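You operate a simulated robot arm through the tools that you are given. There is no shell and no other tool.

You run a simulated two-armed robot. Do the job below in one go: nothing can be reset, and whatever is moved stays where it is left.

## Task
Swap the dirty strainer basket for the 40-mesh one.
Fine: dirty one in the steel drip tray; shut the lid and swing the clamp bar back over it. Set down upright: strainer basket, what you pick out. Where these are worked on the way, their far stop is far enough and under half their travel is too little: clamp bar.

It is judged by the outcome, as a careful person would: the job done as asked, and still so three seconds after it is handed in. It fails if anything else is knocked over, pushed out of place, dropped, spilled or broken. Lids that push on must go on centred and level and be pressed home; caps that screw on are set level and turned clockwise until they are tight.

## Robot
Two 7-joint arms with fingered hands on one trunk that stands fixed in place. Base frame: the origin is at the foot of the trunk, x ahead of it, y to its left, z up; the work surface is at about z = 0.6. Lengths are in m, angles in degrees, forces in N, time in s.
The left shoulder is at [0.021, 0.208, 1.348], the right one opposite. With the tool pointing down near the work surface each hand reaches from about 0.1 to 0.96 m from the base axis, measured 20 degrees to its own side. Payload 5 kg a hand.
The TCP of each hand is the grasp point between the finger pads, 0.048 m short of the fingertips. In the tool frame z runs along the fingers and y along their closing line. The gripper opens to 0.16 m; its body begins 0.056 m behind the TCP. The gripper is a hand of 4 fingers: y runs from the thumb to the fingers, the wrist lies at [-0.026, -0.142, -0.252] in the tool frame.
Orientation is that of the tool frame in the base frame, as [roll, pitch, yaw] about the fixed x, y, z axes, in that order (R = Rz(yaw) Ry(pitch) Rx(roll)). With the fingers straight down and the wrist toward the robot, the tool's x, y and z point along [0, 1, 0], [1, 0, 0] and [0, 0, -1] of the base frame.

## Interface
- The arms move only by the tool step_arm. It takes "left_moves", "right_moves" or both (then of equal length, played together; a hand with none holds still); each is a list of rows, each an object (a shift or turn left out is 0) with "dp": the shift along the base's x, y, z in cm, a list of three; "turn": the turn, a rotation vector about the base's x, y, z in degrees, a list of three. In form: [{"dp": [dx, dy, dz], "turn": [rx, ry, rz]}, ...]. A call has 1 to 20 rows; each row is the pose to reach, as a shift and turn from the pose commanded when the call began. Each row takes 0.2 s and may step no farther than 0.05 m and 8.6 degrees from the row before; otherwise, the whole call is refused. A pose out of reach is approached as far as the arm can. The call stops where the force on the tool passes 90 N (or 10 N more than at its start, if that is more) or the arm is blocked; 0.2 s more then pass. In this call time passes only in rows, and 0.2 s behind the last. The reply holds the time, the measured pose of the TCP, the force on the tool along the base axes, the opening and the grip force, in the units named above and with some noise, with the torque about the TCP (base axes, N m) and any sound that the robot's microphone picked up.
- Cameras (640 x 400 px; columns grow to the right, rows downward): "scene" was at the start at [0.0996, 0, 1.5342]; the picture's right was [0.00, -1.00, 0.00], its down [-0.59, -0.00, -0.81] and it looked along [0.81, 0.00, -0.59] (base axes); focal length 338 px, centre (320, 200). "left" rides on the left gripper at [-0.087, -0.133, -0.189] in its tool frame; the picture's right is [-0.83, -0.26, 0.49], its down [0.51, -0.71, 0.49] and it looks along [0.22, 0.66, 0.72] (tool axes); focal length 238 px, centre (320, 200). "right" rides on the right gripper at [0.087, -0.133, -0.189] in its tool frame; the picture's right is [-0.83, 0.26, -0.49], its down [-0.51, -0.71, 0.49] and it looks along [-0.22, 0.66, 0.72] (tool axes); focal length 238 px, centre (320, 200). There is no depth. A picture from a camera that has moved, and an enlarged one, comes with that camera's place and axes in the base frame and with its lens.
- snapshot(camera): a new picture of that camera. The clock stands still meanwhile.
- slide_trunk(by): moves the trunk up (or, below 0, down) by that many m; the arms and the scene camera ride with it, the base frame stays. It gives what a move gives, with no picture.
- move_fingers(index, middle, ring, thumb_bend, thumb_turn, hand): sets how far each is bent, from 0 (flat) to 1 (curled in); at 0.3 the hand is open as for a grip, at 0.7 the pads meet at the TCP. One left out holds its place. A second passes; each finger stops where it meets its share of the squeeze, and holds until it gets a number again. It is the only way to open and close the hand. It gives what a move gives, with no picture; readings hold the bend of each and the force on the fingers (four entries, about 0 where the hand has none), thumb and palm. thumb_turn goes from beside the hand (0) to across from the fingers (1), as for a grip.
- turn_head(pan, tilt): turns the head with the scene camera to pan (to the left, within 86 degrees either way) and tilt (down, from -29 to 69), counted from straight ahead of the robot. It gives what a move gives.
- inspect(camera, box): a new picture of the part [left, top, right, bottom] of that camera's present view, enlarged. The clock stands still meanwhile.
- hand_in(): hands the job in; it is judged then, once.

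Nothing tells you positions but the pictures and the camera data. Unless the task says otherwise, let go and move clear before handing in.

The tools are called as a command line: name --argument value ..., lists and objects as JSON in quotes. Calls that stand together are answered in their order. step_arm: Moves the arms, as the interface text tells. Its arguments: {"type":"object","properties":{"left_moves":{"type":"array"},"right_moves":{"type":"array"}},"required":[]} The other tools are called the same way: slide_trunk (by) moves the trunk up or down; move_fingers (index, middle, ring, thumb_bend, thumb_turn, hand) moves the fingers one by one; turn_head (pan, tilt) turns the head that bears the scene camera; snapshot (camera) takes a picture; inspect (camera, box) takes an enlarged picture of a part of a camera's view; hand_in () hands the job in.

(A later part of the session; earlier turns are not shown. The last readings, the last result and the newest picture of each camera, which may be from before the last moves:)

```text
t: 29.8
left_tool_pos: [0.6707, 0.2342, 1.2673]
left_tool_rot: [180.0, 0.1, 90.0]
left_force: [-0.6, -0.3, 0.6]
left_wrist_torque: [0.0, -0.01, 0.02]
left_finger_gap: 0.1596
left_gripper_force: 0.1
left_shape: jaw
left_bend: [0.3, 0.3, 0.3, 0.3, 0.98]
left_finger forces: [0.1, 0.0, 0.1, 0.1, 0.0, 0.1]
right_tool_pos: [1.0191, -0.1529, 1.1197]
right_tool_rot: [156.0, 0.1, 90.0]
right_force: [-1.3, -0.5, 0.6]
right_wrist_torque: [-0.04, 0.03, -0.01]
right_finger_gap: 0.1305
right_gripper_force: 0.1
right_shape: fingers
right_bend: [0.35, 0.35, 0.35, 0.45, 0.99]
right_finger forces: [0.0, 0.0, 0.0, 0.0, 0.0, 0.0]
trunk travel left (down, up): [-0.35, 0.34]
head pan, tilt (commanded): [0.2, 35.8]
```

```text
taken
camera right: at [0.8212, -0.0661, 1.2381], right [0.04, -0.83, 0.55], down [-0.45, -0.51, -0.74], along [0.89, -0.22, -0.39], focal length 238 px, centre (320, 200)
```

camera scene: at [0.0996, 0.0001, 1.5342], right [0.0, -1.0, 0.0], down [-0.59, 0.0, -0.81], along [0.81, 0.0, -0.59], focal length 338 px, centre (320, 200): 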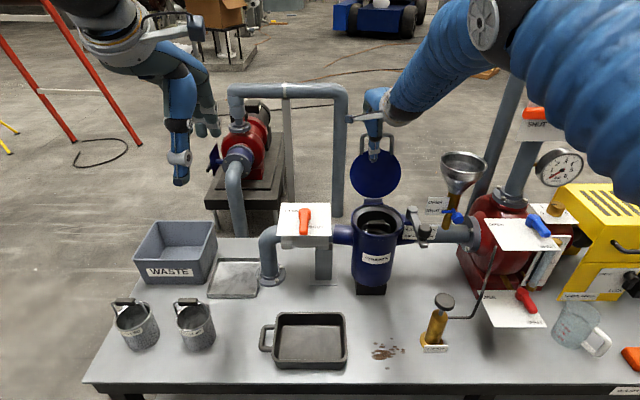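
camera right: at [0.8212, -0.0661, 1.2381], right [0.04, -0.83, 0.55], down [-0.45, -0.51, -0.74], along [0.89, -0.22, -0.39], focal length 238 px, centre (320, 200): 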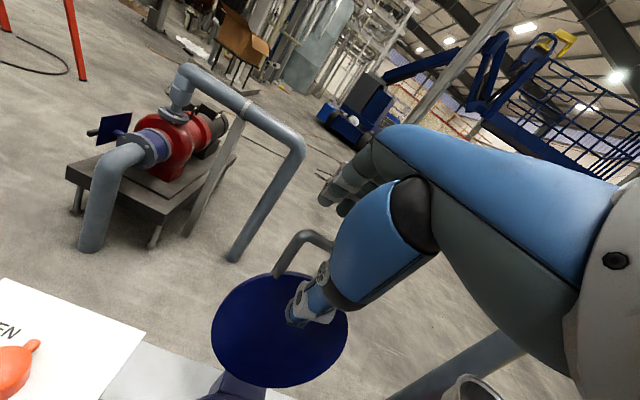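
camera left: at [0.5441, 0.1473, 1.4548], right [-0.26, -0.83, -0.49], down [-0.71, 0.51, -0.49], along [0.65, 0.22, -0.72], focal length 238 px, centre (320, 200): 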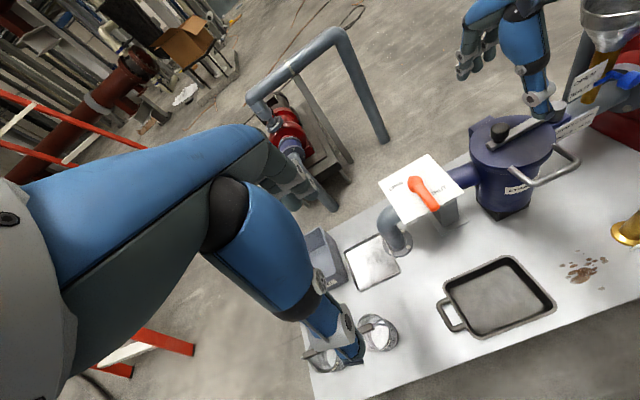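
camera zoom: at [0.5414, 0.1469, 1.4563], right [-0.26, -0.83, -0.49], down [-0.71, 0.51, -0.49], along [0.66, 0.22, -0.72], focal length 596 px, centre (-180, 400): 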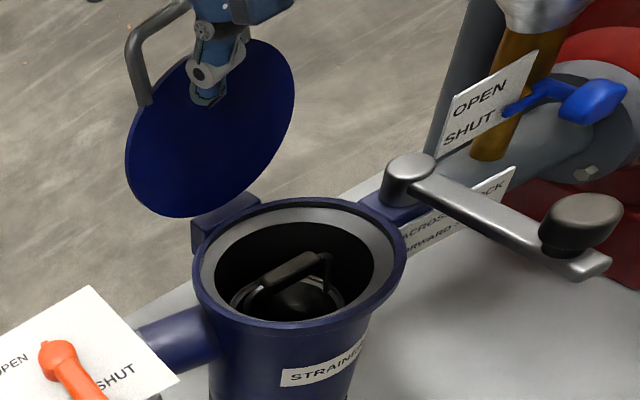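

One row was too long, so nothing moved; the dirty basket's bail pad is at about (0.901, -0.175, 0.869), roughly 1.5 cm below the rim. I retract the right hand with shorter steps.

step_arm --right_moves '[{"dp": [0, 0, 4]}, {"dp": [0, 0, 8]}, {"dp": [-2, 0, 12]}, {"dp": [-6, 0, 14]}, {"dp": [-10.5, 0, 14], "turn": [0, 6, 0]}, {"dp": [-15, 0, 14], "turn": [0, 12, 0]}, {"dp": [-19.5, -1, 14], "turn": [0, 18, 0]}, {"dp": [-24, -3, 14], "turn": [0, 24, 0]}, {"dp": [-28, -5.5, 14], "turn": [0, 24, 0]}, {"dp": [-32, -8, 14], "turn": [0, 24, 0]}, {"dp": [-36, -10.5, 14], "turn": [0, 24, 0]}, {"dp": [-39, -14, 14], "turn": [0, 24, 0]}, {"dp": [-41, -18, 14], "turn": [0, 24, 0]}, {"dp": [-42, -22, 14], "turn": [0, 24, 0]}, {"dp": [-43, -26, 14], "turn": [0, 24, 0]}]'

snapshot --camera "scene"

inspect --camera "scene" --box '[350, 190, 430, 250]'

snapshot --camera "right"

```text
t: 33.0
left_tool_pos: [0.6717, 0.2352, 1.2685]
left_tool_rot: [-180.0, 0.1, 90.0]
left_force: [-0.2, 0.0, 0.4]
left_wrist_torque: [0.0, 0.0, 0.01]
left_finger_gap: 0.1596
left_gripper_force: 0.0
left_shape: jaw
left_bend: [0.3, 0.3, 0.3, 0.3, 0.98]
left_finger forces: [0.0, 0.0, 0.0, 0.0, 0.1, 0.0]
right_tool_pos: [0.5874, -0.4117, 1.2589]
right_tool_rot: [180.0, 0.1, 90.0]
right_force: [0.0, -1.1, 0.5]
right_wrist_torque: [0.03, -0.02, 0.04]
right_finger_gap: 0.1308
right_gripper_force: 0.1
right_shape: fingers
right_bend: [0.35, 0.35, 0.35, 0.45, 0.99]
right_finger forces: [0.1, 0.1, 0.0, 0.0, 0.1, 0.1]
trunk travel left (down, up): [-0.35, 0.34]
head pan, tilt (commanded): [0.2, 35.8]
```

```text
taken
camera scene: at [0.0993, -0.0001, 1.5343], right [0.0, -1.0, 0.0], down [-0.58, 0.0, -0.81], along [0.81, 0.0, -0.58], focal length 338 px, centre (320, 200)
```

scene: 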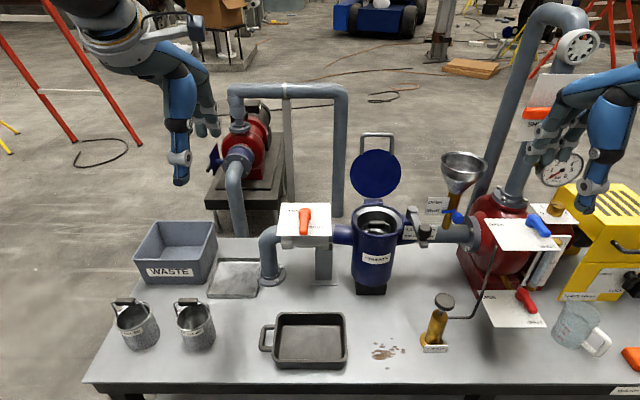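

```text
6.67 times, centred on (390, 220) of scene
camera zoom: at [0.0993, -0.0001, 1.5343], right [0.0, -1.0, 0.0], down [-0.58, 0.0, -0.81], along [0.81, 0.0, -0.58], focal length 2254 px, centre (-147, 67)
```

zoom: 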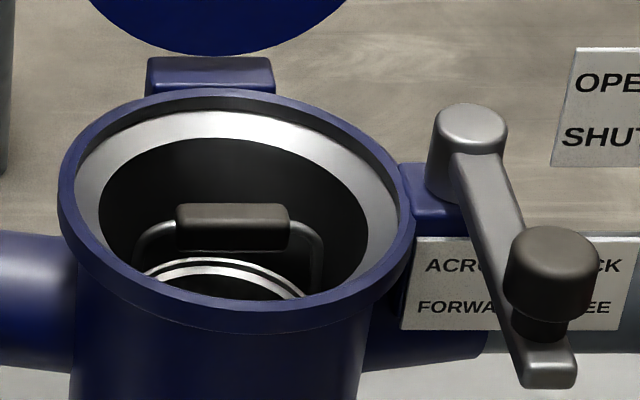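

```text
taken
camera right: at [0.4556, -0.3255, 1.4485], right [0.26, -0.83, 0.49], down [-0.71, -0.51, -0.49], along [0.66, -0.22, -0.72], focal length 238 px, centre (320, 200)
```

right: 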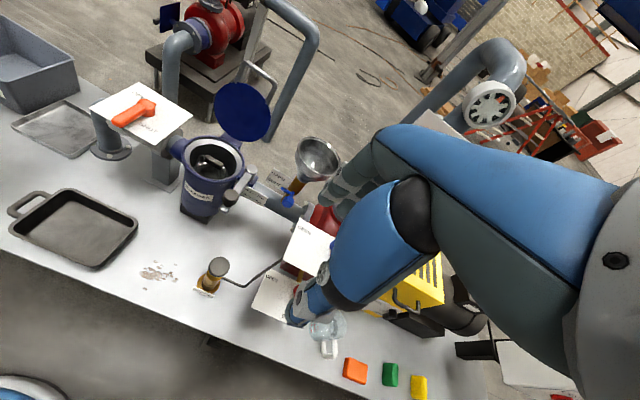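

The scene view shows the open strainer: opening about 0.124 m wide, dirty basket's pad along y about 7 cm above its rim. Before using the left hand, I test its finger shapes (ring finger tucked) in the air and look.

move_fingers --hand "left" --index 0.62 --middle 0.62 --ring 1.0 --thumb_bend 0.62 --thumb_turn 1.0

snapshot --camera "left"

inspect --camera "scene" --box '[80, 0, 280, 200]'

inspect --camera "left" --box '[200, 100, 420, 400]'

```text
t: 34.0
left_tool_pos: [0.6727, 0.234, 1.2683]
left_tool_rot: [-180.0, 0.0, 90.0]
left_force: [0.5, 0.9, 0.7]
left_wrist_torque: [0.04, 0.0, 0.0]
left_finger_gap: 0.044
left_gripper_force: 0.0
left_shape: fingers
left_bend: [0.62, 0.62, 1.0, 0.62, 1.0]
left_finger forces: [0.0, 0.1, 0.0, 0.0, 0.0, 0.1]
right_tool_pos: [0.5885, -0.4125, 1.2587]
right_tool_rot: [180.0, -0.1, 90.0]
right_force: [-0.2, 0.2, -0.4]
right_wrist_torque: [0.01, 0.05, -0.02]
right_finger_gap: 0.1305
right_gripper_force: 0.1
right_shape: fingers
right_bend: [0.35, 0.35, 0.35, 0.45, 0.99]
right_finger forces: [0.1, 0.0, 0.1, 0.0, 0.0, 0.1]
trunk travel left (down, up): [-0.35, 0.34]
head pan, tilt (commanded): [0.2, 35.8]
```

```text
taken
camera left: at [0.5414, 0.1466, 1.4563], right [-0.26, -0.83, -0.49], down [-0.71, 0.51, -0.49], along [0.66, 0.22, -0.72], focal length 238 px, centre (320, 200)
```

left: 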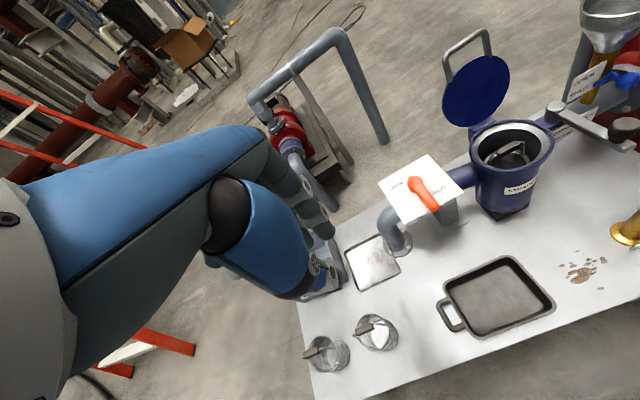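

```text
2.00 times, centred on (180, 100) of scene
camera zoom: at [0.0996, -0.0001, 1.5342], right [0.0, -1.0, 0.0], down [-0.58, 0.0, -0.81], along [0.81, 0.0, -0.58], focal length 676 px, centre (600, 400)
```

zoom: 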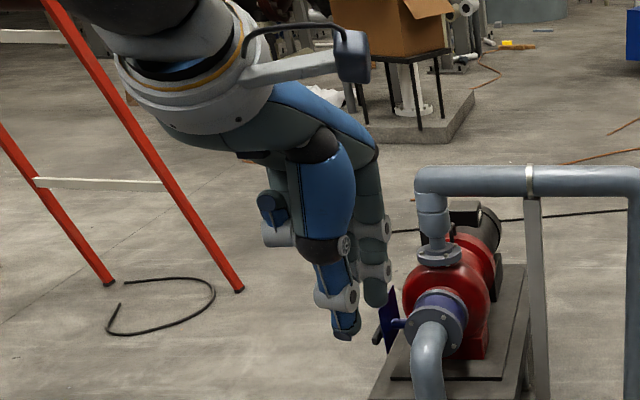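

```text
1.33 times, centred on (310, 250) of left
camera zoom: at [0.5414, 0.1466, 1.4563], right [-0.26, -0.83, -0.49], down [-0.71, 0.51, -0.49], along [0.66, 0.22, -0.72], focal length 318 px, centre (333, 133)
```

zoom: 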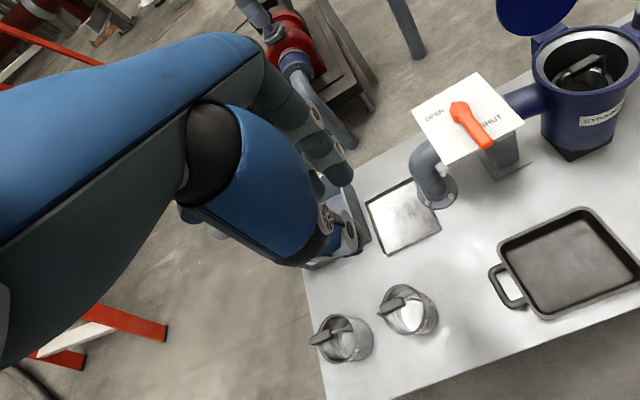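

Ring finger tucks well out of the way, and index/middle/thumb make a narrow pinch. I park the right hand further right and bring the left hand above the strainer with a 20° forward tilt.

step_arm --left_moves '[{"dp": [1.2, -4.1, -0.8], "turn": [0, -2, 0]}, {"dp": [2.4, -8.2, -1.6], "turn": [0, -4, 0]}, {"dp": [3.6, -12.3, -2.4], "turn": [0, -6, 0]}, {"dp": [4.8, -16.4, -3.2], "turn": [0, -8, 0]}, {"dp": [6.0, -20.5, -4.0], "turn": [0, -10, 0]}, {"dp": [7.2, -24.6, -4.8], "turn": [0, -12, 0]}, {"dp": [8.6, -28.7, -5.6], "turn": [0, -14, 0]}, {"dp": [10.2, -32.8, -6.4], "turn": [0, -16, 0]}, {"dp": [11.8, -36.9, -7.2], "turn": [0, -18, 0]}, {"dp": [13.4, -41.2, -8.0], "turn": [0, -20, 0]}]' --right_moves '[{"dp": [-1, -2, 0]}, {"dp": [-2, -4, 0]}, {"dp": [-3, -6, 0]}, {"dp": [-4, -8, 0]}, {"dp": [-5, -10, 0]}, {"dp": [-6, -12, 0]}, {"dp": [-7, -13, 0]}, {"dp": [-8, -14, 0]}, {"dp": [-8, -14, 0]}, {"dp": [-8, -14, 0]}]'

snapshot --camera "scene"

snapshot --camera "left"

snapshot --camera "right"

```text
t: 36.2
left_tool_pos: [0.8075, -0.177, 1.1891]
left_tool_rot: [160.1, -0.1, 90.1]
left_force: [1.8, -0.9, 0.2]
left_wrist_torque: [-0.03, 0.16, 0.01]
left_finger_gap: 0.0434
left_gripper_force: 0.1
left_shape: fingers
left_bend: [0.62, 0.62, 1.0, 0.62, 1.0]
left_finger forces: [0.0, 0.0, 0.2, 0.0, 0.0, 0.1]
left hand out of reach, approached as far as the arm can: row 5
right_tool_pos: [0.5105, -0.5538, 1.2585]
right_tool_rot: [-179.9, 0.0, 90.0]
right_force: [1.4, 0.4, -0.4]
right_wrist_torque: [0.05, 0.04, -0.01]
right_finger_gap: 0.1307
right_gripper_force: 0.1
right_shape: fingers
right_bend: [0.35, 0.35, 0.35, 0.45, 0.99]
right_finger forces: [0.0, 0.0, 0.0, 0.0, 0.0, 0.0]
trunk travel left (down, up): [-0.35, 0.34]
head pan, tilt (commanded): [0.2, 35.8]
```

```text
taken
camera scene: at [0.1008, -0.0014, 1.5341], right [0.0, -1.0, 0.0], down [-0.59, 0.0, -0.81], along [0.81, 0.0, -0.59], focal length 338 px, centre (320, 200)
```

scene: 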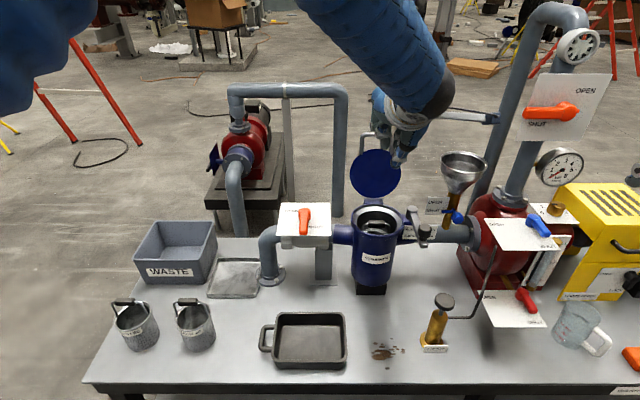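

```text
taken
camera left: at [0.6203, -0.2652, 1.3201], right [-0.08, -0.83, -0.55], down [-0.5, 0.51, -0.7], along [0.86, 0.22, -0.46], focal length 238 px, centre (320, 200)
```

left: 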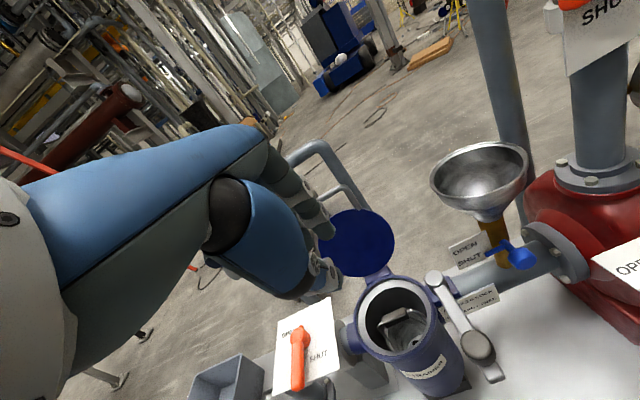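

```text
taken
camera right: at [0.3792, -0.4681, 1.4472], right [0.26, -0.83, 0.49], down [-0.71, -0.51, -0.49], along [0.65, -0.22, -0.72], focal length 238 px, centre (320, 200)
```

right: 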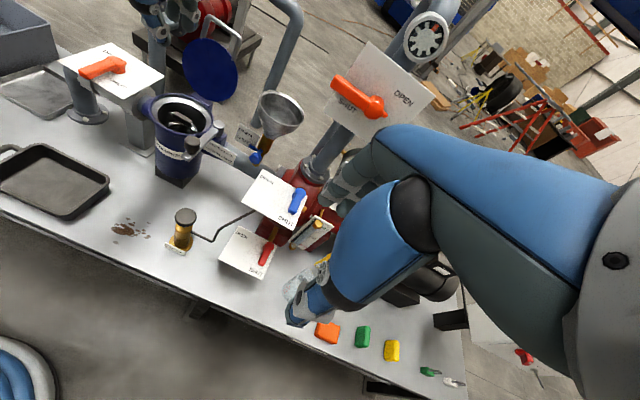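

The left hand reaches above the strainer. I zoom in to refine the bail position.

inspect --camera "left" --box '[330, 250, 490, 390]'

inspect --camera "scene" --box '[330, 130, 450, 250]'

inspect --camera "right" --box '[120, 30, 320, 190]'

```text
2.86 times, centred on (410, 320) of left
camera zoom: at [0.6203, -0.2652, 1.3201], right [-0.08, -0.83, -0.55], down [-0.5, 0.51, -0.7], along [0.86, 0.22, -0.46], focal length 681 px, centre (63, -143)
```

zoom: 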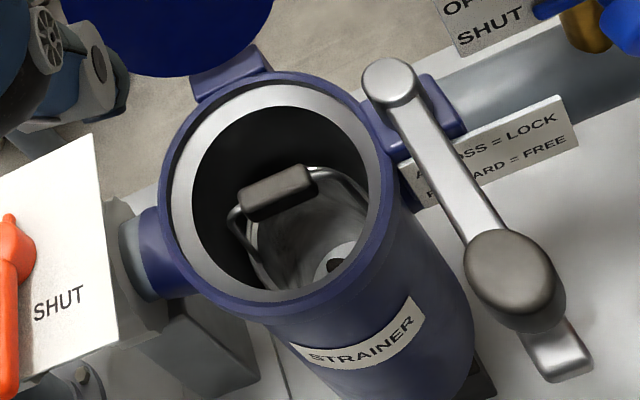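

```text
3.33 times, centred on (390, 190) of scene
camera zoom: at [0.1008, -0.0014, 1.5341], right [0.0, -1.0, 0.0], down [-0.59, 0.0, -0.81], along [0.81, 0.0, -0.59], focal length 1127 px, centre (87, 233)
```

zoom: 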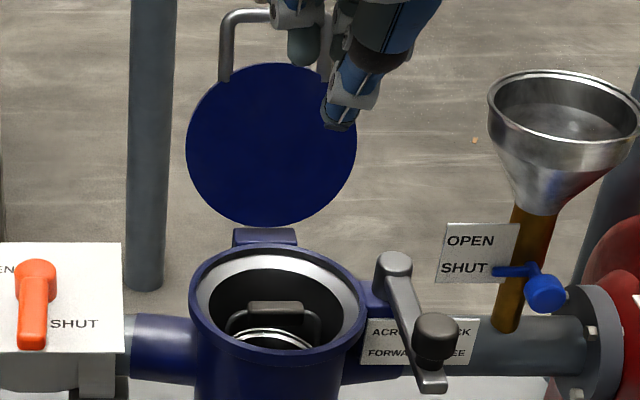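

```text
2.50 times, centred on (220, 110) of right
camera zoom: at [0.3792, -0.4681, 1.4472], right [0.26, -0.83, 0.49], down [-0.71, -0.51, -0.49], along [0.65, -0.22, -0.72], focal length 596 px, centre (570, 425)
```

zoom: 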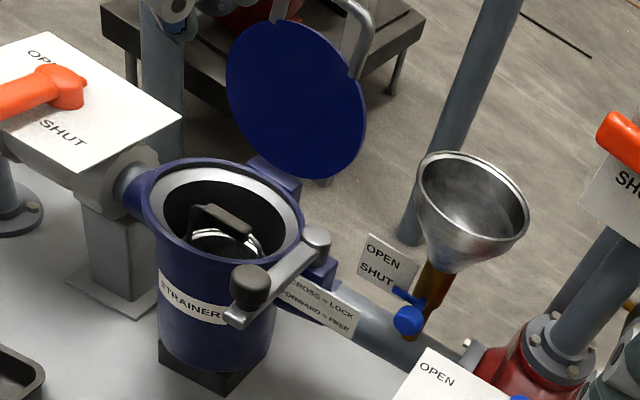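

I lower the left hand to just above the strainer opening along the finger direction.

step_arm --left_moves '[{"dp": [1.2, -0.2, -4.2]}, {"dp": [2.4, -0.2, -8.4]}, {"dp": [3.6, -0.2, -12.6]}, {"dp": [4.5, -0.2, -16.8]}, {"dp": [5.25, -0.2, -19.0]}]'

inspect --camera "scene" --box '[340, 150, 440, 250]'

inspect --camera "right" --box '[100, 0, 300, 190]'

snapshot --camera "left"

```text
t: 37.4
left_tool_pos: [0.8569, -0.1799, 0.9976]
left_tool_rot: [160.0, 0.0, 90.0]
left_force: [-0.5, -0.3, 1.0]
left_wrist_torque: [0.01, 0.1, 0.0]
left_finger_gap: 0.0435
left_gripper_force: 0.1
left_shape: fingers
left_bend: [0.62, 0.62, 1.0, 0.62, 1.0]
left_finger forces: [0.1, 0.1, 0.0, 0.1, 0.1, 0.1]
right_tool_pos: [0.51, -0.5532, 1.2589]
right_tool_rot: [-179.9, 0.0, 90.0]
right_force: [0.8, -0.1, 0.3]
right_wrist_torque: [-0.03, 0.0, 0.02]
right_finger_gap: 0.1304
right_gripper_force: 0.0
right_shape: fingers
right_bend: [0.35, 0.35, 0.35, 0.45, 0.99]
right_finger forces: [0.0, 0.0, 0.0, 0.0, 0.0, 0.0]
trunk travel left (down, up): [-0.35, 0.34]
head pan, tilt (commanded): [0.2, 35.8]
```

```text
4.00 times, centred on (390, 200) of scene
camera zoom: at [0.0997, 0.0, 1.5343], right [0.0, -1.0, 0.0], down [-0.59, 0.0, -0.81], along [0.81, 0.0, -0.59], focal length 1352 px, centre (40, 200)
```

zoom: 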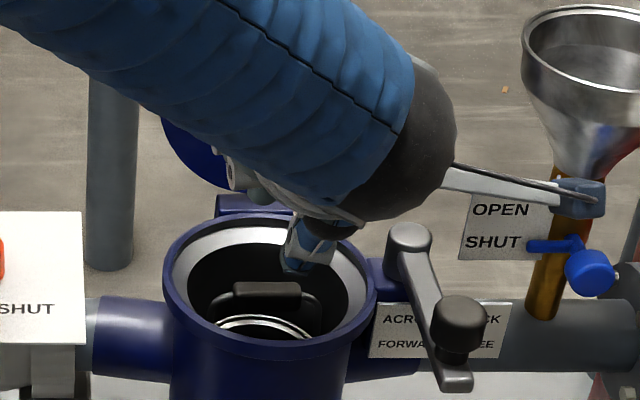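

```text
2.11 times, centred on (200, 95) of right
camera zoom: at [0.3779, -0.4669, 1.4482], right [0.26, -0.83, 0.49], down [-0.71, -0.51, -0.49], along [0.66, -0.22, -0.72], focal length 502 px, centre (573, 421)
```

zoom: 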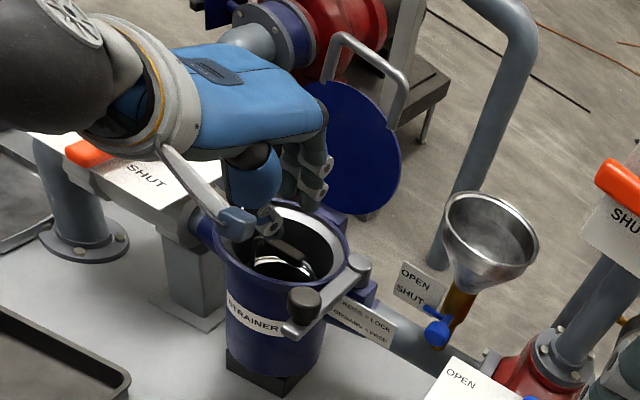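

```text
taken
camera left: at [0.6693, -0.267, 1.1288], right [-0.08, -0.83, -0.55], down [-0.5, 0.51, -0.7], along [0.86, 0.22, -0.45], focal length 238 px, centre (320, 200)
```

left: 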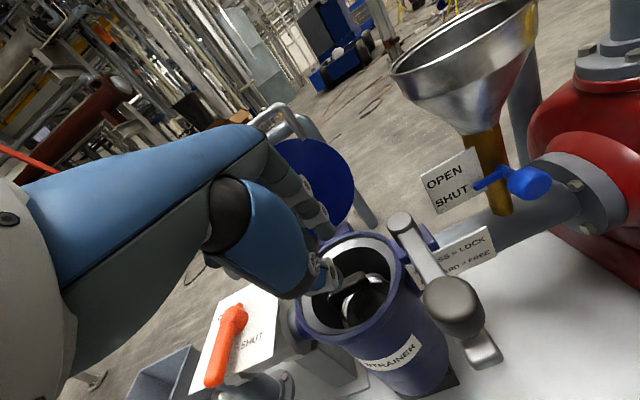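

Alignment looks good: thumb in front of the bail pad, fingers behind. I lower further, watching force.

step_arm --left_moves '[{"dp": [0.9, 0.2, -2.8]}, {"dp": [1.9, 0.2, -5.6]}, {"dp": [2.9, 0.2, -8.4]}]'

inspect --camera "right" --box '[140, 40, 280, 160]'

inspect --camera "left" --box '[250, 200, 450, 360]'

inspect --camera "scene" --box '[340, 170, 440, 250]'

```text
t: 38.2
left_tool_pos: [0.8891, -0.178, 0.9161]
left_tool_rot: [160.0, 0.0, 90.0]
left_force: [0.6, 0.5, 0.7]
left_wrist_torque: [0.04, 0.17, -0.02]
left_finger_gap: 0.0438
left_gripper_force: 0.1
left_shape: fingers
left_bend: [0.62, 0.62, 1.0, 0.62, 1.0]
left_finger forces: [0.0, 0.0, 0.1, 0.0, 0.4, 0.1]
right_tool_pos: [0.5113, -0.5528, 1.2589]
right_tool_rot: [180.0, 0.1, 89.9]
right_force: [0.7, -0.7, 0.1]
right_wrist_torque: [0.0, 0.1, 0.01]
right_finger_gap: 0.131
right_gripper_force: 0.2
right_shape: fingers
right_bend: [0.35, 0.35, 0.35, 0.45, 0.99]
right_finger forces: [0.1, 0.1, 0.0, 0.0, 0.0, 0.0]
trunk travel left (down, up): [-0.35, 0.34]
head pan, tilt (commanded): [0.2, 35.8]
```

```text
3.33 times, centred on (210, 100) of right
camera zoom: at [0.379, -0.4672, 1.4476], right [0.26, -0.83, 0.49], down [-0.71, -0.51, -0.49], along [0.65, -0.22, -0.72], focal length 794 px, centre (687, 533)
```

zoom: 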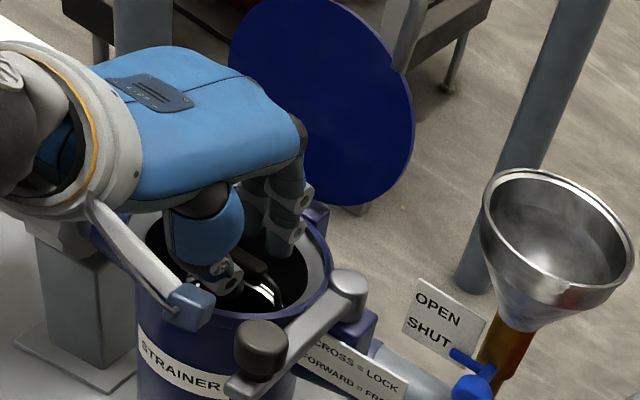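

```text
2.50 times, centred on (350, 280) of left
camera zoom: at [0.7015, -0.2654, 1.0468], right [-0.08, -0.83, -0.55], down [-0.5, 0.51, -0.7], along [0.86, 0.22, -0.45], focal length 596 px, centre (245, 0)
```

zoom: 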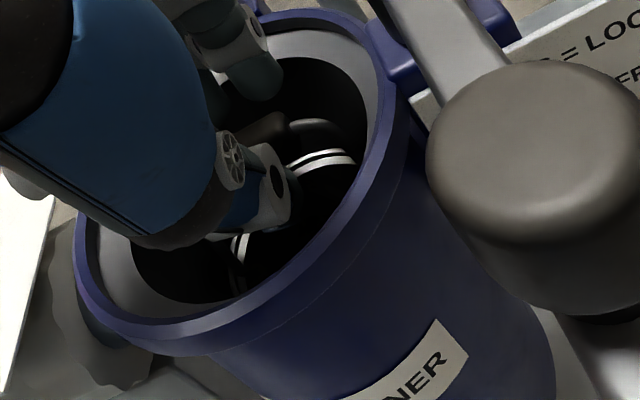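

```text
5.00 times, centred on (390, 210) of scene
camera zoom: at [0.1008, -0.0004, 1.5341], right [0.0, -1.0, 0.0], down [-0.59, 0.0, -0.81], along [0.81, 0.0, -0.59], focal length 1690 px, centre (-30, 150)
```

zoom: 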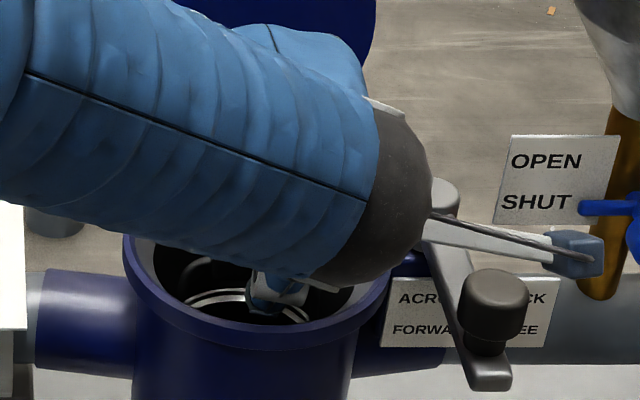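

Thumb and fingers straddle the pad. I lower the last 3.4 cm and close.

step_arm --left_moves '[{"dp": [0.5, 0, -1.7]}, {"dp": [1.0, 0, -3.4]}]'

inspect --camera "left" --box '[250, 200, 450, 360]'

inspect --camera "right" --box '[140, 40, 280, 160]'

```text
t: 38.8
left_tool_pos: [0.9093, -0.1778, 0.9095]
left_tool_rot: [157.9, -0.1, 90.3]
left_force: [-37.8, 11.7, 55.2]
left_wrist_torque: [0.88, -1.08, 0.63]
left_finger_gap: 0.0331
left_gripper_force: 38.3
left_shape: fingers
left_bend: [0.7, 0.76, 1.0, 0.6, 1.0]
left_finger forces: [21.9, 49.0, 0.0, 0.1, 5.8, 0.0]
right_tool_pos: [0.5087, -0.5522, 1.2606]
right_tool_rot: [179.8, 0.0, 90.0]
right_force: [3.0, 0.7, -1.3]
right_wrist_torque: [-0.02, 0.32, 0.02]
right_finger_gap: 0.1305
right_gripper_force: 0.1
right_shape: fingers
right_bend: [0.35, 0.35, 0.35, 0.45, 0.99]
right_finger forces: [0.0, 0.0, 0.0, 0.1, 0.0, 0.0]
trunk travel left (down, up): [-0.35, 0.34]
head pan, tilt (commanded): [0.2, 35.8]
stopped in row 2 (left hand): the force on the tool passed its limit at 92 N (the readings are from after the stop); the commanded pose is now the measured one
```

```text
2.50 times, centred on (350, 280) of left
camera zoom: at [0.7159, -0.2663, 1.0341], right [-0.05, -0.83, -0.55], down [-0.47, 0.51, -0.72], along [0.88, 0.22, -0.42], focal length 596 px, centre (245, 0)
```

zoom: 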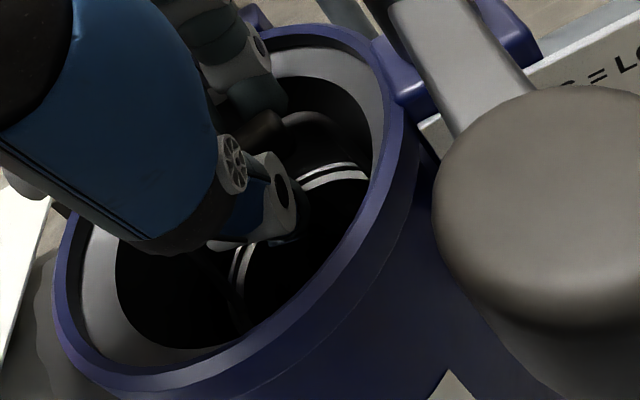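

```text
3.33 times, centred on (210, 100) of right
camera zoom: at [0.3749, -0.4654, 1.4498], right [0.26, -0.83, 0.49], down [-0.71, -0.51, -0.49], along [0.66, -0.22, -0.72], focal length 794 px, centre (687, 533)
```

zoom: 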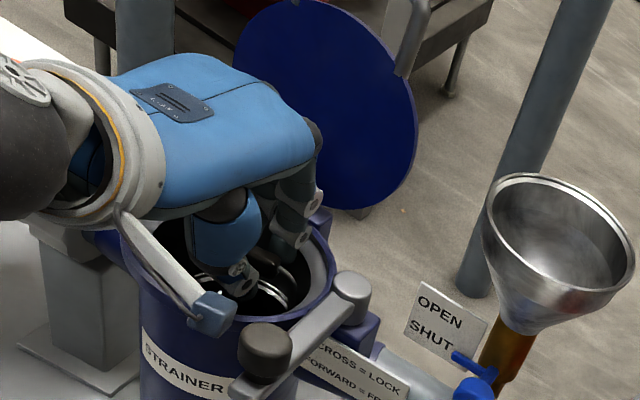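

The fingers' backs met the rear edge of the seat ring (92 N stop), so I back off up and toward me, reduce the tilt, and will come in ~1 cm closer to me.

step_arm --left_moves '[{"dp": [-1.0, 0, 1.0]}, {"dp": [-2.0, 0, 3.0]}, {"dp": [-3.0, 0, 6.0], "turn": [0, 5, -0.3]}, {"dp": [-3.0, 0, 9.0], "turn": [0, 10, -0.3]}]'

move_fingers --hand "left" --index 0.64 --middle 0.64 --ring 1.0 --thumb_bend 0.6

inspect --camera "left" --box '[240, 180, 480, 380]'

inspect --camera "right" --box '[120, 20, 280, 160]'

inspect --camera "scene" --box '[340, 150, 440, 250]'

```text
t: 39.8
left_tool_pos: [0.8744, -0.1795, 0.9875]
left_tool_rot: [168.8, -0.1, 89.7]
left_force: [-1.1, 0.0, -2.5]
left_wrist_torque: [-0.02, -0.18, 0.03]
left_finger_gap: 0.0434
left_gripper_force: 0.0
left_shape: fingers
left_bend: [0.62, 0.62, 1.0, 0.62, 1.0]
left_finger forces: [0.0, 0.1, 0.1, 0.0, 0.0, 0.0]
right_tool_pos: [0.5111, -0.5543, 1.2576]
right_tool_rot: [-180.0, 0.0, 90.1]
right_force: [-0.1, -0.4, -0.4]
right_wrist_torque: [0.01, 0.04, -0.02]
right_finger_gap: 0.1307
right_gripper_force: 0.0
right_shape: fingers
right_bend: [0.35, 0.35, 0.35, 0.45, 0.99]
right_finger forces: [0.0, 0.0, 0.1, 0.0, 0.0, 0.0]
trunk travel left (down, up): [-0.35, 0.34]
head pan, tilt (commanded): [0.2, 35.8]
```

```text
t: 40.8
left_tool_pos: [0.8761, -0.1789, 0.9879]
left_tool_rot: [168.7, -0.1, 89.8]
left_force: [0.6, -1.0, -0.2]
left_wrist_torque: [0.01, 0.01, -0.06]
left_finger_gap: 0.0433
left_gripper_force: 0.1
left_shape: fingers
left_bend: [0.64, 0.64, 1.0, 0.6, 1.0]
left_finger forces: [0.1, 0.0, 0.1, 0.1, 0.0, 0.0]
right_tool_pos: [0.5105, -0.5534, 1.2586]
right_tool_rot: [-179.9, -0.2, 90.0]
right_force: [0.2, -0.8, -0.2]
right_wrist_torque: [0.0, 0.02, 0.01]
right_finger_gap: 0.1304
right_gripper_force: 0.1
right_shape: fingers
right_bend: [0.35, 0.35, 0.35, 0.45, 0.99]
right_finger forces: [0.0, 0.0, 0.0, 0.0, 0.0, 0.0]
trunk travel left (down, up): [-0.35, 0.34]
head pan, tilt (commanded): [0.2, 35.8]
```

```text
2.00 times, centred on (360, 280) of left
camera zoom: at [0.7095, -0.2655, 1.1467], right [-0.16, -0.83, -0.53], down [-0.6, 0.51, -0.62], along [0.79, 0.22, -0.58], focal length 477 px, centre (240, 40)
```

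zoom: 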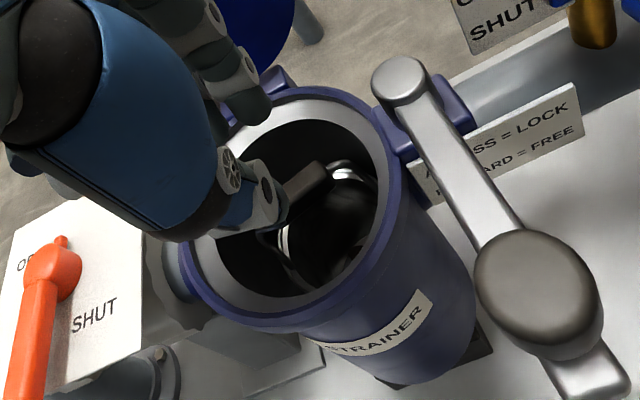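

```text
2.86 times, centred on (200, 90) of right
camera zoom: at [0.378, -0.4673, 1.4481], right [0.26, -0.83, 0.49], down [-0.71, -0.51, -0.49], along [0.66, -0.22, -0.72], focal length 681 px, centre (663, 514)
```

zoom: 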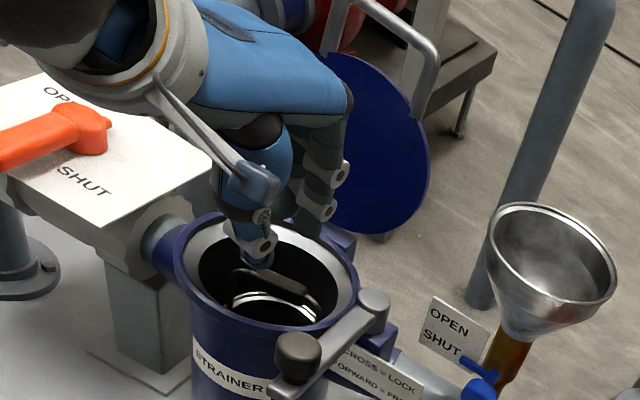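

```text
4.00 times, centred on (390, 200) of scene
camera zoom: at [0.0998, -0.0004, 1.5342], right [0.0, -1.0, 0.0], down [-0.59, 0.0, -0.81], along [0.81, 0.0, -0.59], focal length 1352 px, centre (40, 200)
```

zoom: 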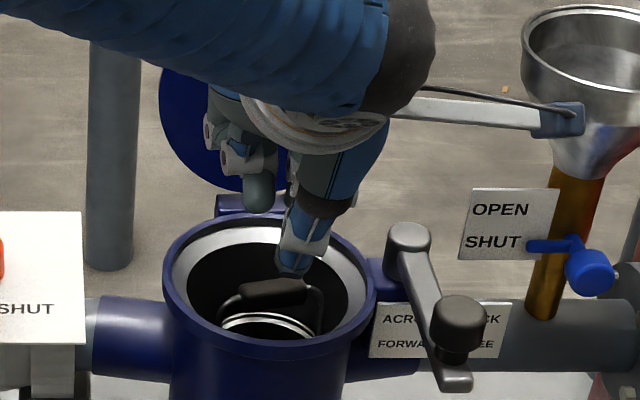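

The pad is still at about (0.901, -0.176, 0.870). I widen the pinch slightly, align at x≈0.893 with a ~11° tilt, and will descend vertically between the seat ring and the pad.

move_fingers --hand "left" --index 0.58 --middle 0.58 --ring 1.0 --thumb_bend 0.58

step_arm --left_moves '[{"dp": [0.9, 0.1, -0.5]}, {"dp": [1.7, 0.1, -1.5]}, {"dp": [1.7, 0.1, -4.0]}]'

inspect --camera "left" --box '[240, 180, 440, 340]'

inspect --camera "right" --box '[150, 50, 250, 130]'

inspect --camera "scene" --box '[340, 170, 440, 250]'

```text
t: 41.8
left_tool_pos: [0.8747, -0.1791, 0.9869]
left_tool_rot: [168.7, -0.1, 89.7]
left_force: [0.1, 0.4, -0.2]
left_wrist_torque: [0.01, 0.0, 0.02]
left_finger_gap: 0.0624
left_gripper_force: 0.1
left_shape: fingers
left_bend: [0.57, 0.57, 1.0, 0.57, 1.0]
left_finger forces: [0.0, 0.0, 0.0, 0.0, 0.0, 0.0]
right_tool_pos: [0.5088, -0.5551, 1.2592]
right_tool_rot: [179.9, -0.1, 90.0]
right_force: [0.3, 0.6, -0.3]
right_wrist_torque: [-0.05, 0.05, 0.0]
right_finger_gap: 0.1307
right_gripper_force: 0.0
right_shape: fingers
right_bend: [0.35, 0.35, 0.35, 0.45, 0.99]
right_finger forces: [0.0, 0.1, 0.1, 0.0, 0.0, 0.0]
trunk travel left (down, up): [-0.35, 0.34]
head pan, tilt (commanded): [0.2, 35.8]
```

```text
t: 42.6
left_tool_pos: [0.8931, -0.1783, 0.9476]
left_tool_rot: [168.6, -0.1, 89.7]
left_force: [1.5, 0.4, 1.5]
left_wrist_torque: [0.03, 0.18, -0.02]
left_finger_gap: 0.0624
left_gripper_force: 0.0
left_shape: fingers
left_bend: [0.57, 0.57, 1.0, 0.57, 1.0]
left_finger forces: [0.1, 0.0, 0.0, 0.1, 0.0, 0.1]
right_tool_pos: [0.5108, -0.5539, 1.2594]
right_tool_rot: [180.0, 0.0, 90.0]
right_force: [1.2, 1.0, -0.4]
right_wrist_torque: [0.04, 0.06, 0.01]
right_finger_gap: 0.1307
right_gripper_force: 0.0
right_shape: fingers
right_bend: [0.35, 0.35, 0.35, 0.45, 0.99]
right_finger forces: [0.1, 0.0, 0.0, 0.0, 0.0, 0.1]
trunk travel left (down, up): [-0.35, 0.34]
head pan, tilt (commanded): [0.2, 35.8]
```

```text
2.50 times, centred on (340, 260) of left
camera zoom: at [0.7267, -0.2652, 1.1066], right [-0.16, -0.83, -0.53], down [-0.6, 0.51, -0.62], along [0.79, 0.22, -0.58], focal length 596 px, centre (270, 50)
```

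zoom: 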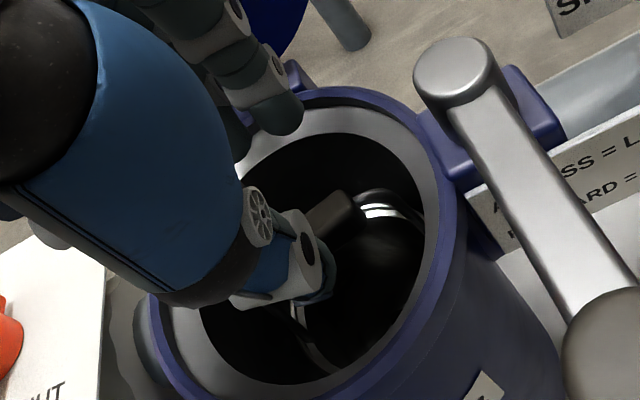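

```text
5.00 times, centred on (200, 90) of right
camera zoom: at [0.3786, -0.4674, 1.4478], right [0.26, -0.83, 0.49], down [-0.71, -0.51, -0.49], along [0.66, -0.22, -0.72], focal length 1192 px, centre (920, 750)
```

zoom: 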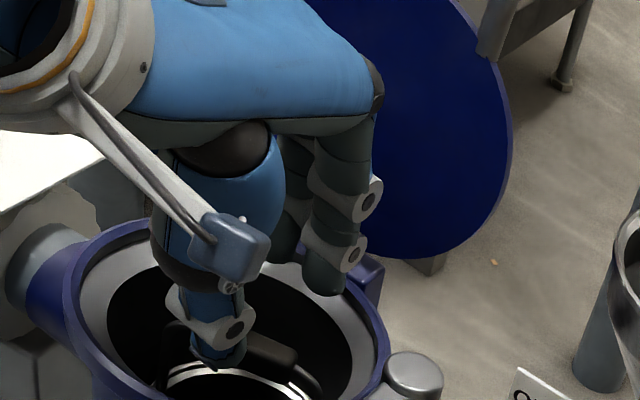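

```text
5.00 times, centred on (390, 210) of scene
camera zoom: at [0.1005, -0.0005, 1.5341], right [0.0, -1.0, 0.0], down [-0.59, 0.0, -0.81], along [0.81, 0.0, -0.59], focal length 1690 px, centre (-30, 150)
```

zoom: 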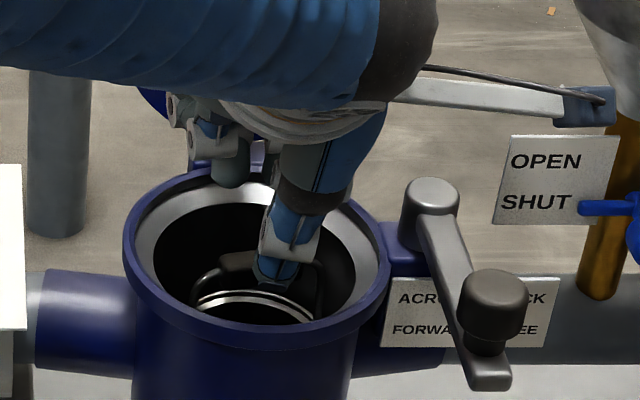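

Geometry looks right. I descend in small steps, checking forces each time.

step_arm --left_moves '[{"dp": [0, 0, -1.0]}, {"dp": [0, 0, -2.0]}, {"dp": [0, 0, -3.0]}]'

inspect --camera "left" --box '[240, 180, 440, 340]'

inspect --camera "right" --box '[150, 50, 250, 130]'

```text
t: 43.4
left_tool_pos: [0.8962, -0.1782, 0.9383]
left_tool_rot: [167.2, 0.1, 89.8]
left_force: [-16.6, 1.5, 81.2]
left_wrist_torque: [-1.38, -3.31, -0.24]
left_finger_gap: 0.0588
left_gripper_force: 40.5
left_shape: fingers
left_bend: [0.58, 0.57, 1.0, 0.57, 1.0]
left_finger forces: [80.9, 0.0, 0.0, 0.0, 0.1, 0.0]
right_tool_pos: [0.5024, -0.5528, 1.2639]
right_tool_rot: [179.6, 0.1, 90.1]
right_force: [0.5, 0.5, 0.0]
right_wrist_torque: [-0.02, -0.01, -0.01]
right_finger_gap: 0.1309
right_gripper_force: 0.2
right_shape: fingers
right_bend: [0.35, 0.35, 0.35, 0.45, 0.99]
right_finger forces: [0.0, 0.0, 0.0, 0.0, 0.0, 0.1]
trunk travel left (down, up): [-0.35, 0.34]
head pan, tilt (commanded): [0.2, 35.8]
```

```text
2.50 times, centred on (340, 260) of left
camera zoom: at [0.725, -0.2647, 1.0937], right [-0.15, -0.84, -0.53], down [-0.58, 0.51, -0.64], along [0.8, 0.21, -0.56], focal length 596 px, centre (270, 50)
```

zoom: 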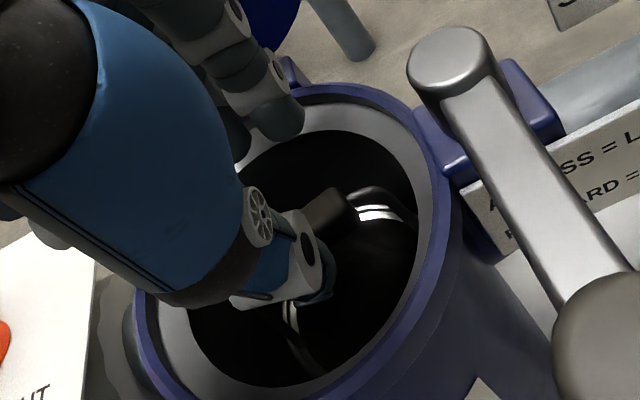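

```text
5.00 times, centred on (200, 90) of right
camera zoom: at [0.3683, -0.4656, 1.4522], right [0.26, -0.83, 0.49], down [-0.71, -0.51, -0.49], along [0.66, -0.22, -0.72], focal length 1192 px, centre (920, 750)
```

zoom: 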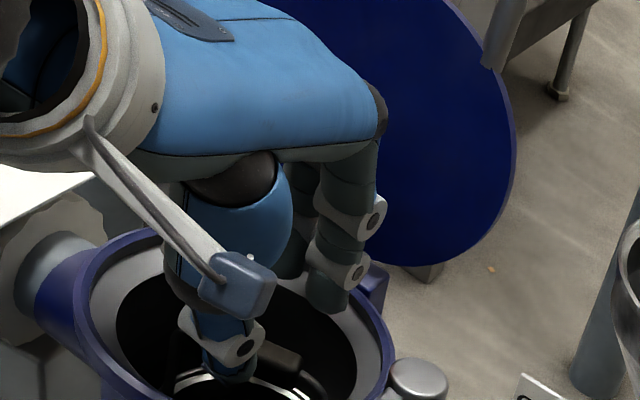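

The index fingertip landed on the seat ring, so the fingertips reach further out than I assumed. I raise the hand, narrow the pinch, reduce the tilt to 8° and shift toward me so that the fingers pass between pad and ring.

step_arm --left_moves '[{"dp": [-0.3, 0, 2.5]}, {"dp": [-1.0, -0.45, 6.0], "turn": [0, 3.3, 0]}]'

move_fingers --hand "left" --index 0.62 --middle 0.62 --ring 1.0 --thumb_bend 0.62

inspect --camera "left" --box '[240, 180, 440, 340]'

inspect --camera "right" --box '[140, 40, 260, 140]'

inspect --camera "scene" --box '[340, 170, 440, 250]'

```text
t: 44.0
left_tool_pos: [0.876, -0.1818, 0.9773]
left_tool_rot: [172.2, -0.2, 89.7]
left_force: [-2.8, -0.5, -1.9]
left_wrist_torque: [0.0, -0.36, 0.04]
left_finger_gap: 0.0629
left_gripper_force: 0.0
left_shape: fingers
left_bend: [0.57, 0.57, 1.0, 0.57, 1.0]
left_finger forces: [0.1, 0.0, 0.0, 0.0, 0.1, 0.0]
right_tool_pos: [0.5069, -0.5533, 1.2613]
right_tool_rot: [179.9, -0.1, 89.9]
right_force: [-2.1, -0.8, 0.6]
right_wrist_torque: [-0.02, -0.27, -0.05]
right_finger_gap: 0.1311
right_gripper_force: 0.0
right_shape: fingers
right_bend: [0.35, 0.35, 0.35, 0.45, 0.99]
right_finger forces: [0.0, 0.0, 0.0, 0.1, 0.0, 0.0]
trunk travel left (down, up): [-0.35, 0.34]
head pan, tilt (commanded): [0.2, 35.8]
```

```text
t: 45.0
left_tool_pos: [0.8801, -0.1819, 0.979]
left_tool_rot: [172.0, -0.1, 89.6]
left_force: [-0.4, -0.1, -0.2]
left_wrist_torque: [0.01, 0.0, 0.01]
left_finger_gap: 0.0436
left_gripper_force: 0.1
left_shape: fingers
left_bend: [0.62, 0.62, 1.0, 0.62, 1.0]
left_finger forces: [0.0, 0.0, 0.0, 0.1, 0.0, 0.0]
right_tool_pos: [0.5109, -0.5534, 1.259]
right_tool_rot: [-180.0, 0.1, 90.0]
right_force: [0.7, 0.5, -0.5]
right_wrist_torque: [-0.03, -0.02, -0.03]
right_finger_gap: 0.1305
right_gripper_force: 0.2
right_shape: fingers
right_bend: [0.35, 0.35, 0.35, 0.45, 0.99]
right_finger forces: [0.0, 0.0, 0.0, 0.0, 0.0, 0.1]
trunk travel left (down, up): [-0.35, 0.34]
head pan, tilt (commanded): [0.2, 35.8]
```

```text
2.50 times, centred on (340, 260) of left
camera zoom: at [0.7235, -0.2692, 1.1468], right [-0.19, -0.83, -0.52], down [-0.63, 0.51, -0.58], along [0.75, 0.22, -0.62], focal length 596 px, centre (270, 50)
```

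zoom: 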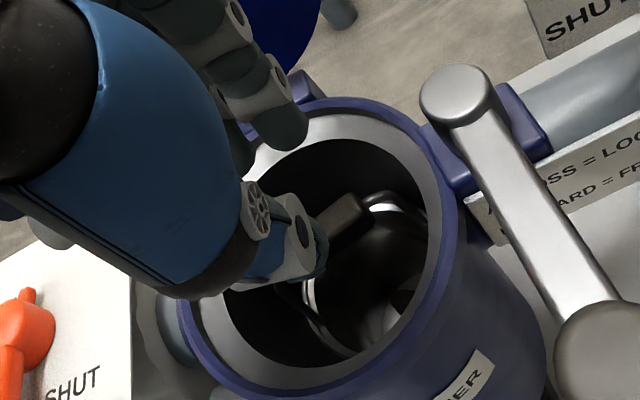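

```text
4.00 times, centred on (200, 90) of right
camera zoom: at [0.3774, -0.467, 1.4483], right [0.26, -0.83, 0.49], down [-0.71, -0.51, -0.49], along [0.66, -0.22, -0.72], focal length 953 px, centre (800, 640)
```

zoom: 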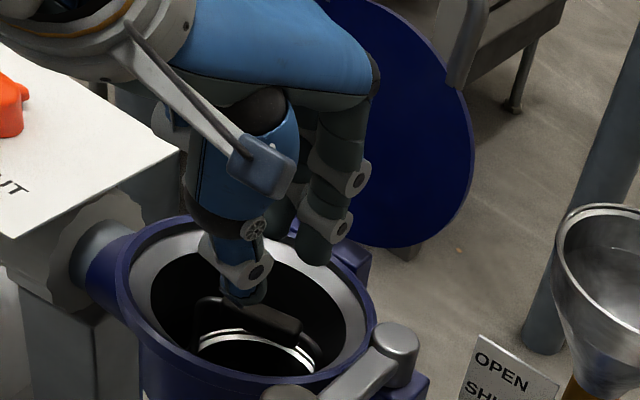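

```text
5.00 times, centred on (390, 210) of scene
camera zoom: at [0.0992, -0.0001, 1.5343], right [0.0, -1.0, 0.0], down [-0.58, 0.0, -0.81], along [0.81, 0.0, -0.58], focal length 1690 px, centre (-30, 150)
```

zoom: 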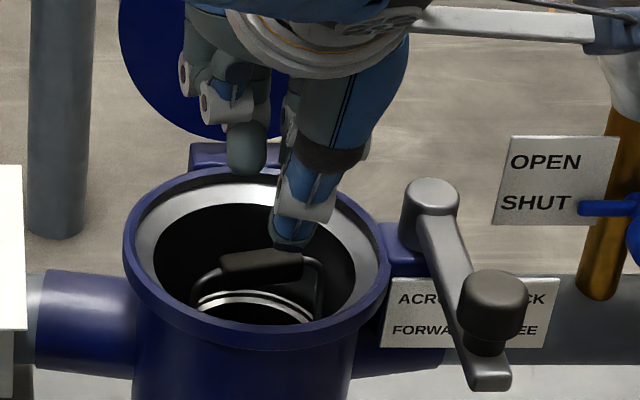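

Now the fingertips should drop just behind the pad. I descend along the finger axis in small steps.

step_arm --left_moves '[{"dp": [0.3, 0, -2.0]}, {"dp": [0.6, 0, -4.0]}, {"dp": [0.75, 0, -5.0]}]'

inspect --camera "left" --box '[240, 180, 440, 340]'

inspect --camera "right" --box '[140, 40, 260, 140]'

```text
t: 45.8
left_tool_pos: [0.8895, -0.1824, 0.9267]
left_tool_rot: [171.9, -0.1, 89.7]
left_force: [-0.2, -0.3, -0.8]
left_wrist_torque: [0.0, 0.01, 0.01]
left_finger_gap: 0.0436
left_gripper_force: 0.1
left_shape: fingers
left_bend: [0.62, 0.62, 1.0, 0.62, 1.0]
left_finger forces: [0.0, 0.1, 0.0, 0.1, 0.0, 0.1]
right_tool_pos: [0.5099, -0.5531, 1.2579]
right_tool_rot: [-179.9, -0.1, 90.0]
right_force: [-0.5, 0.2, 0.3]
right_wrist_torque: [-0.02, -0.04, -0.02]
right_finger_gap: 0.1306
right_gripper_force: 0.0
right_shape: fingers
right_bend: [0.35, 0.35, 0.35, 0.45, 0.99]
right_finger forces: [0.0, 0.1, 0.0, 0.1, 0.1, 0.0]
trunk travel left (down, up): [-0.35, 0.34]
head pan, tilt (commanded): [0.2, 35.8]
```

```text
2.50 times, centred on (340, 260) of left
camera zoom: at [0.7338, -0.2691, 1.0955], right [-0.19, -0.83, -0.52], down [-0.63, 0.51, -0.58], along [0.75, 0.22, -0.62], focal length 596 px, centre (270, 50)
```

zoom: 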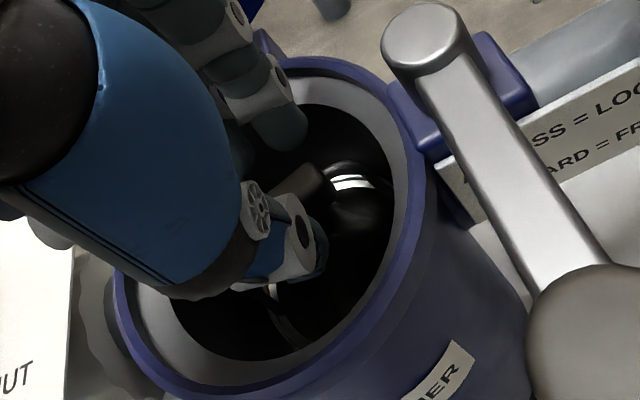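

```text
4.00 times, centred on (200, 90) of right
camera zoom: at [0.3782, -0.4672, 1.448], right [0.26, -0.83, 0.49], down [-0.71, -0.51, -0.49], along [0.66, -0.22, -0.72], focal length 953 px, centre (800, 640)
```

zoom: 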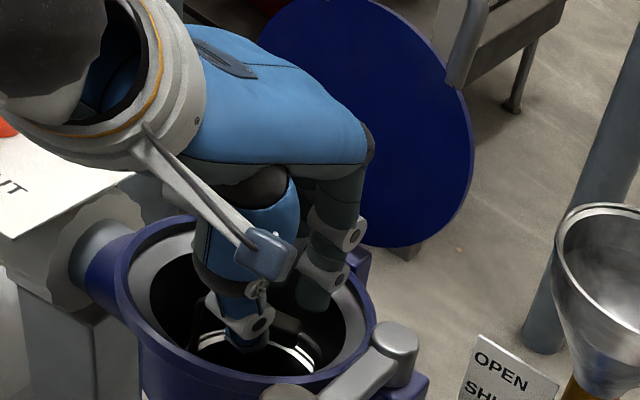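

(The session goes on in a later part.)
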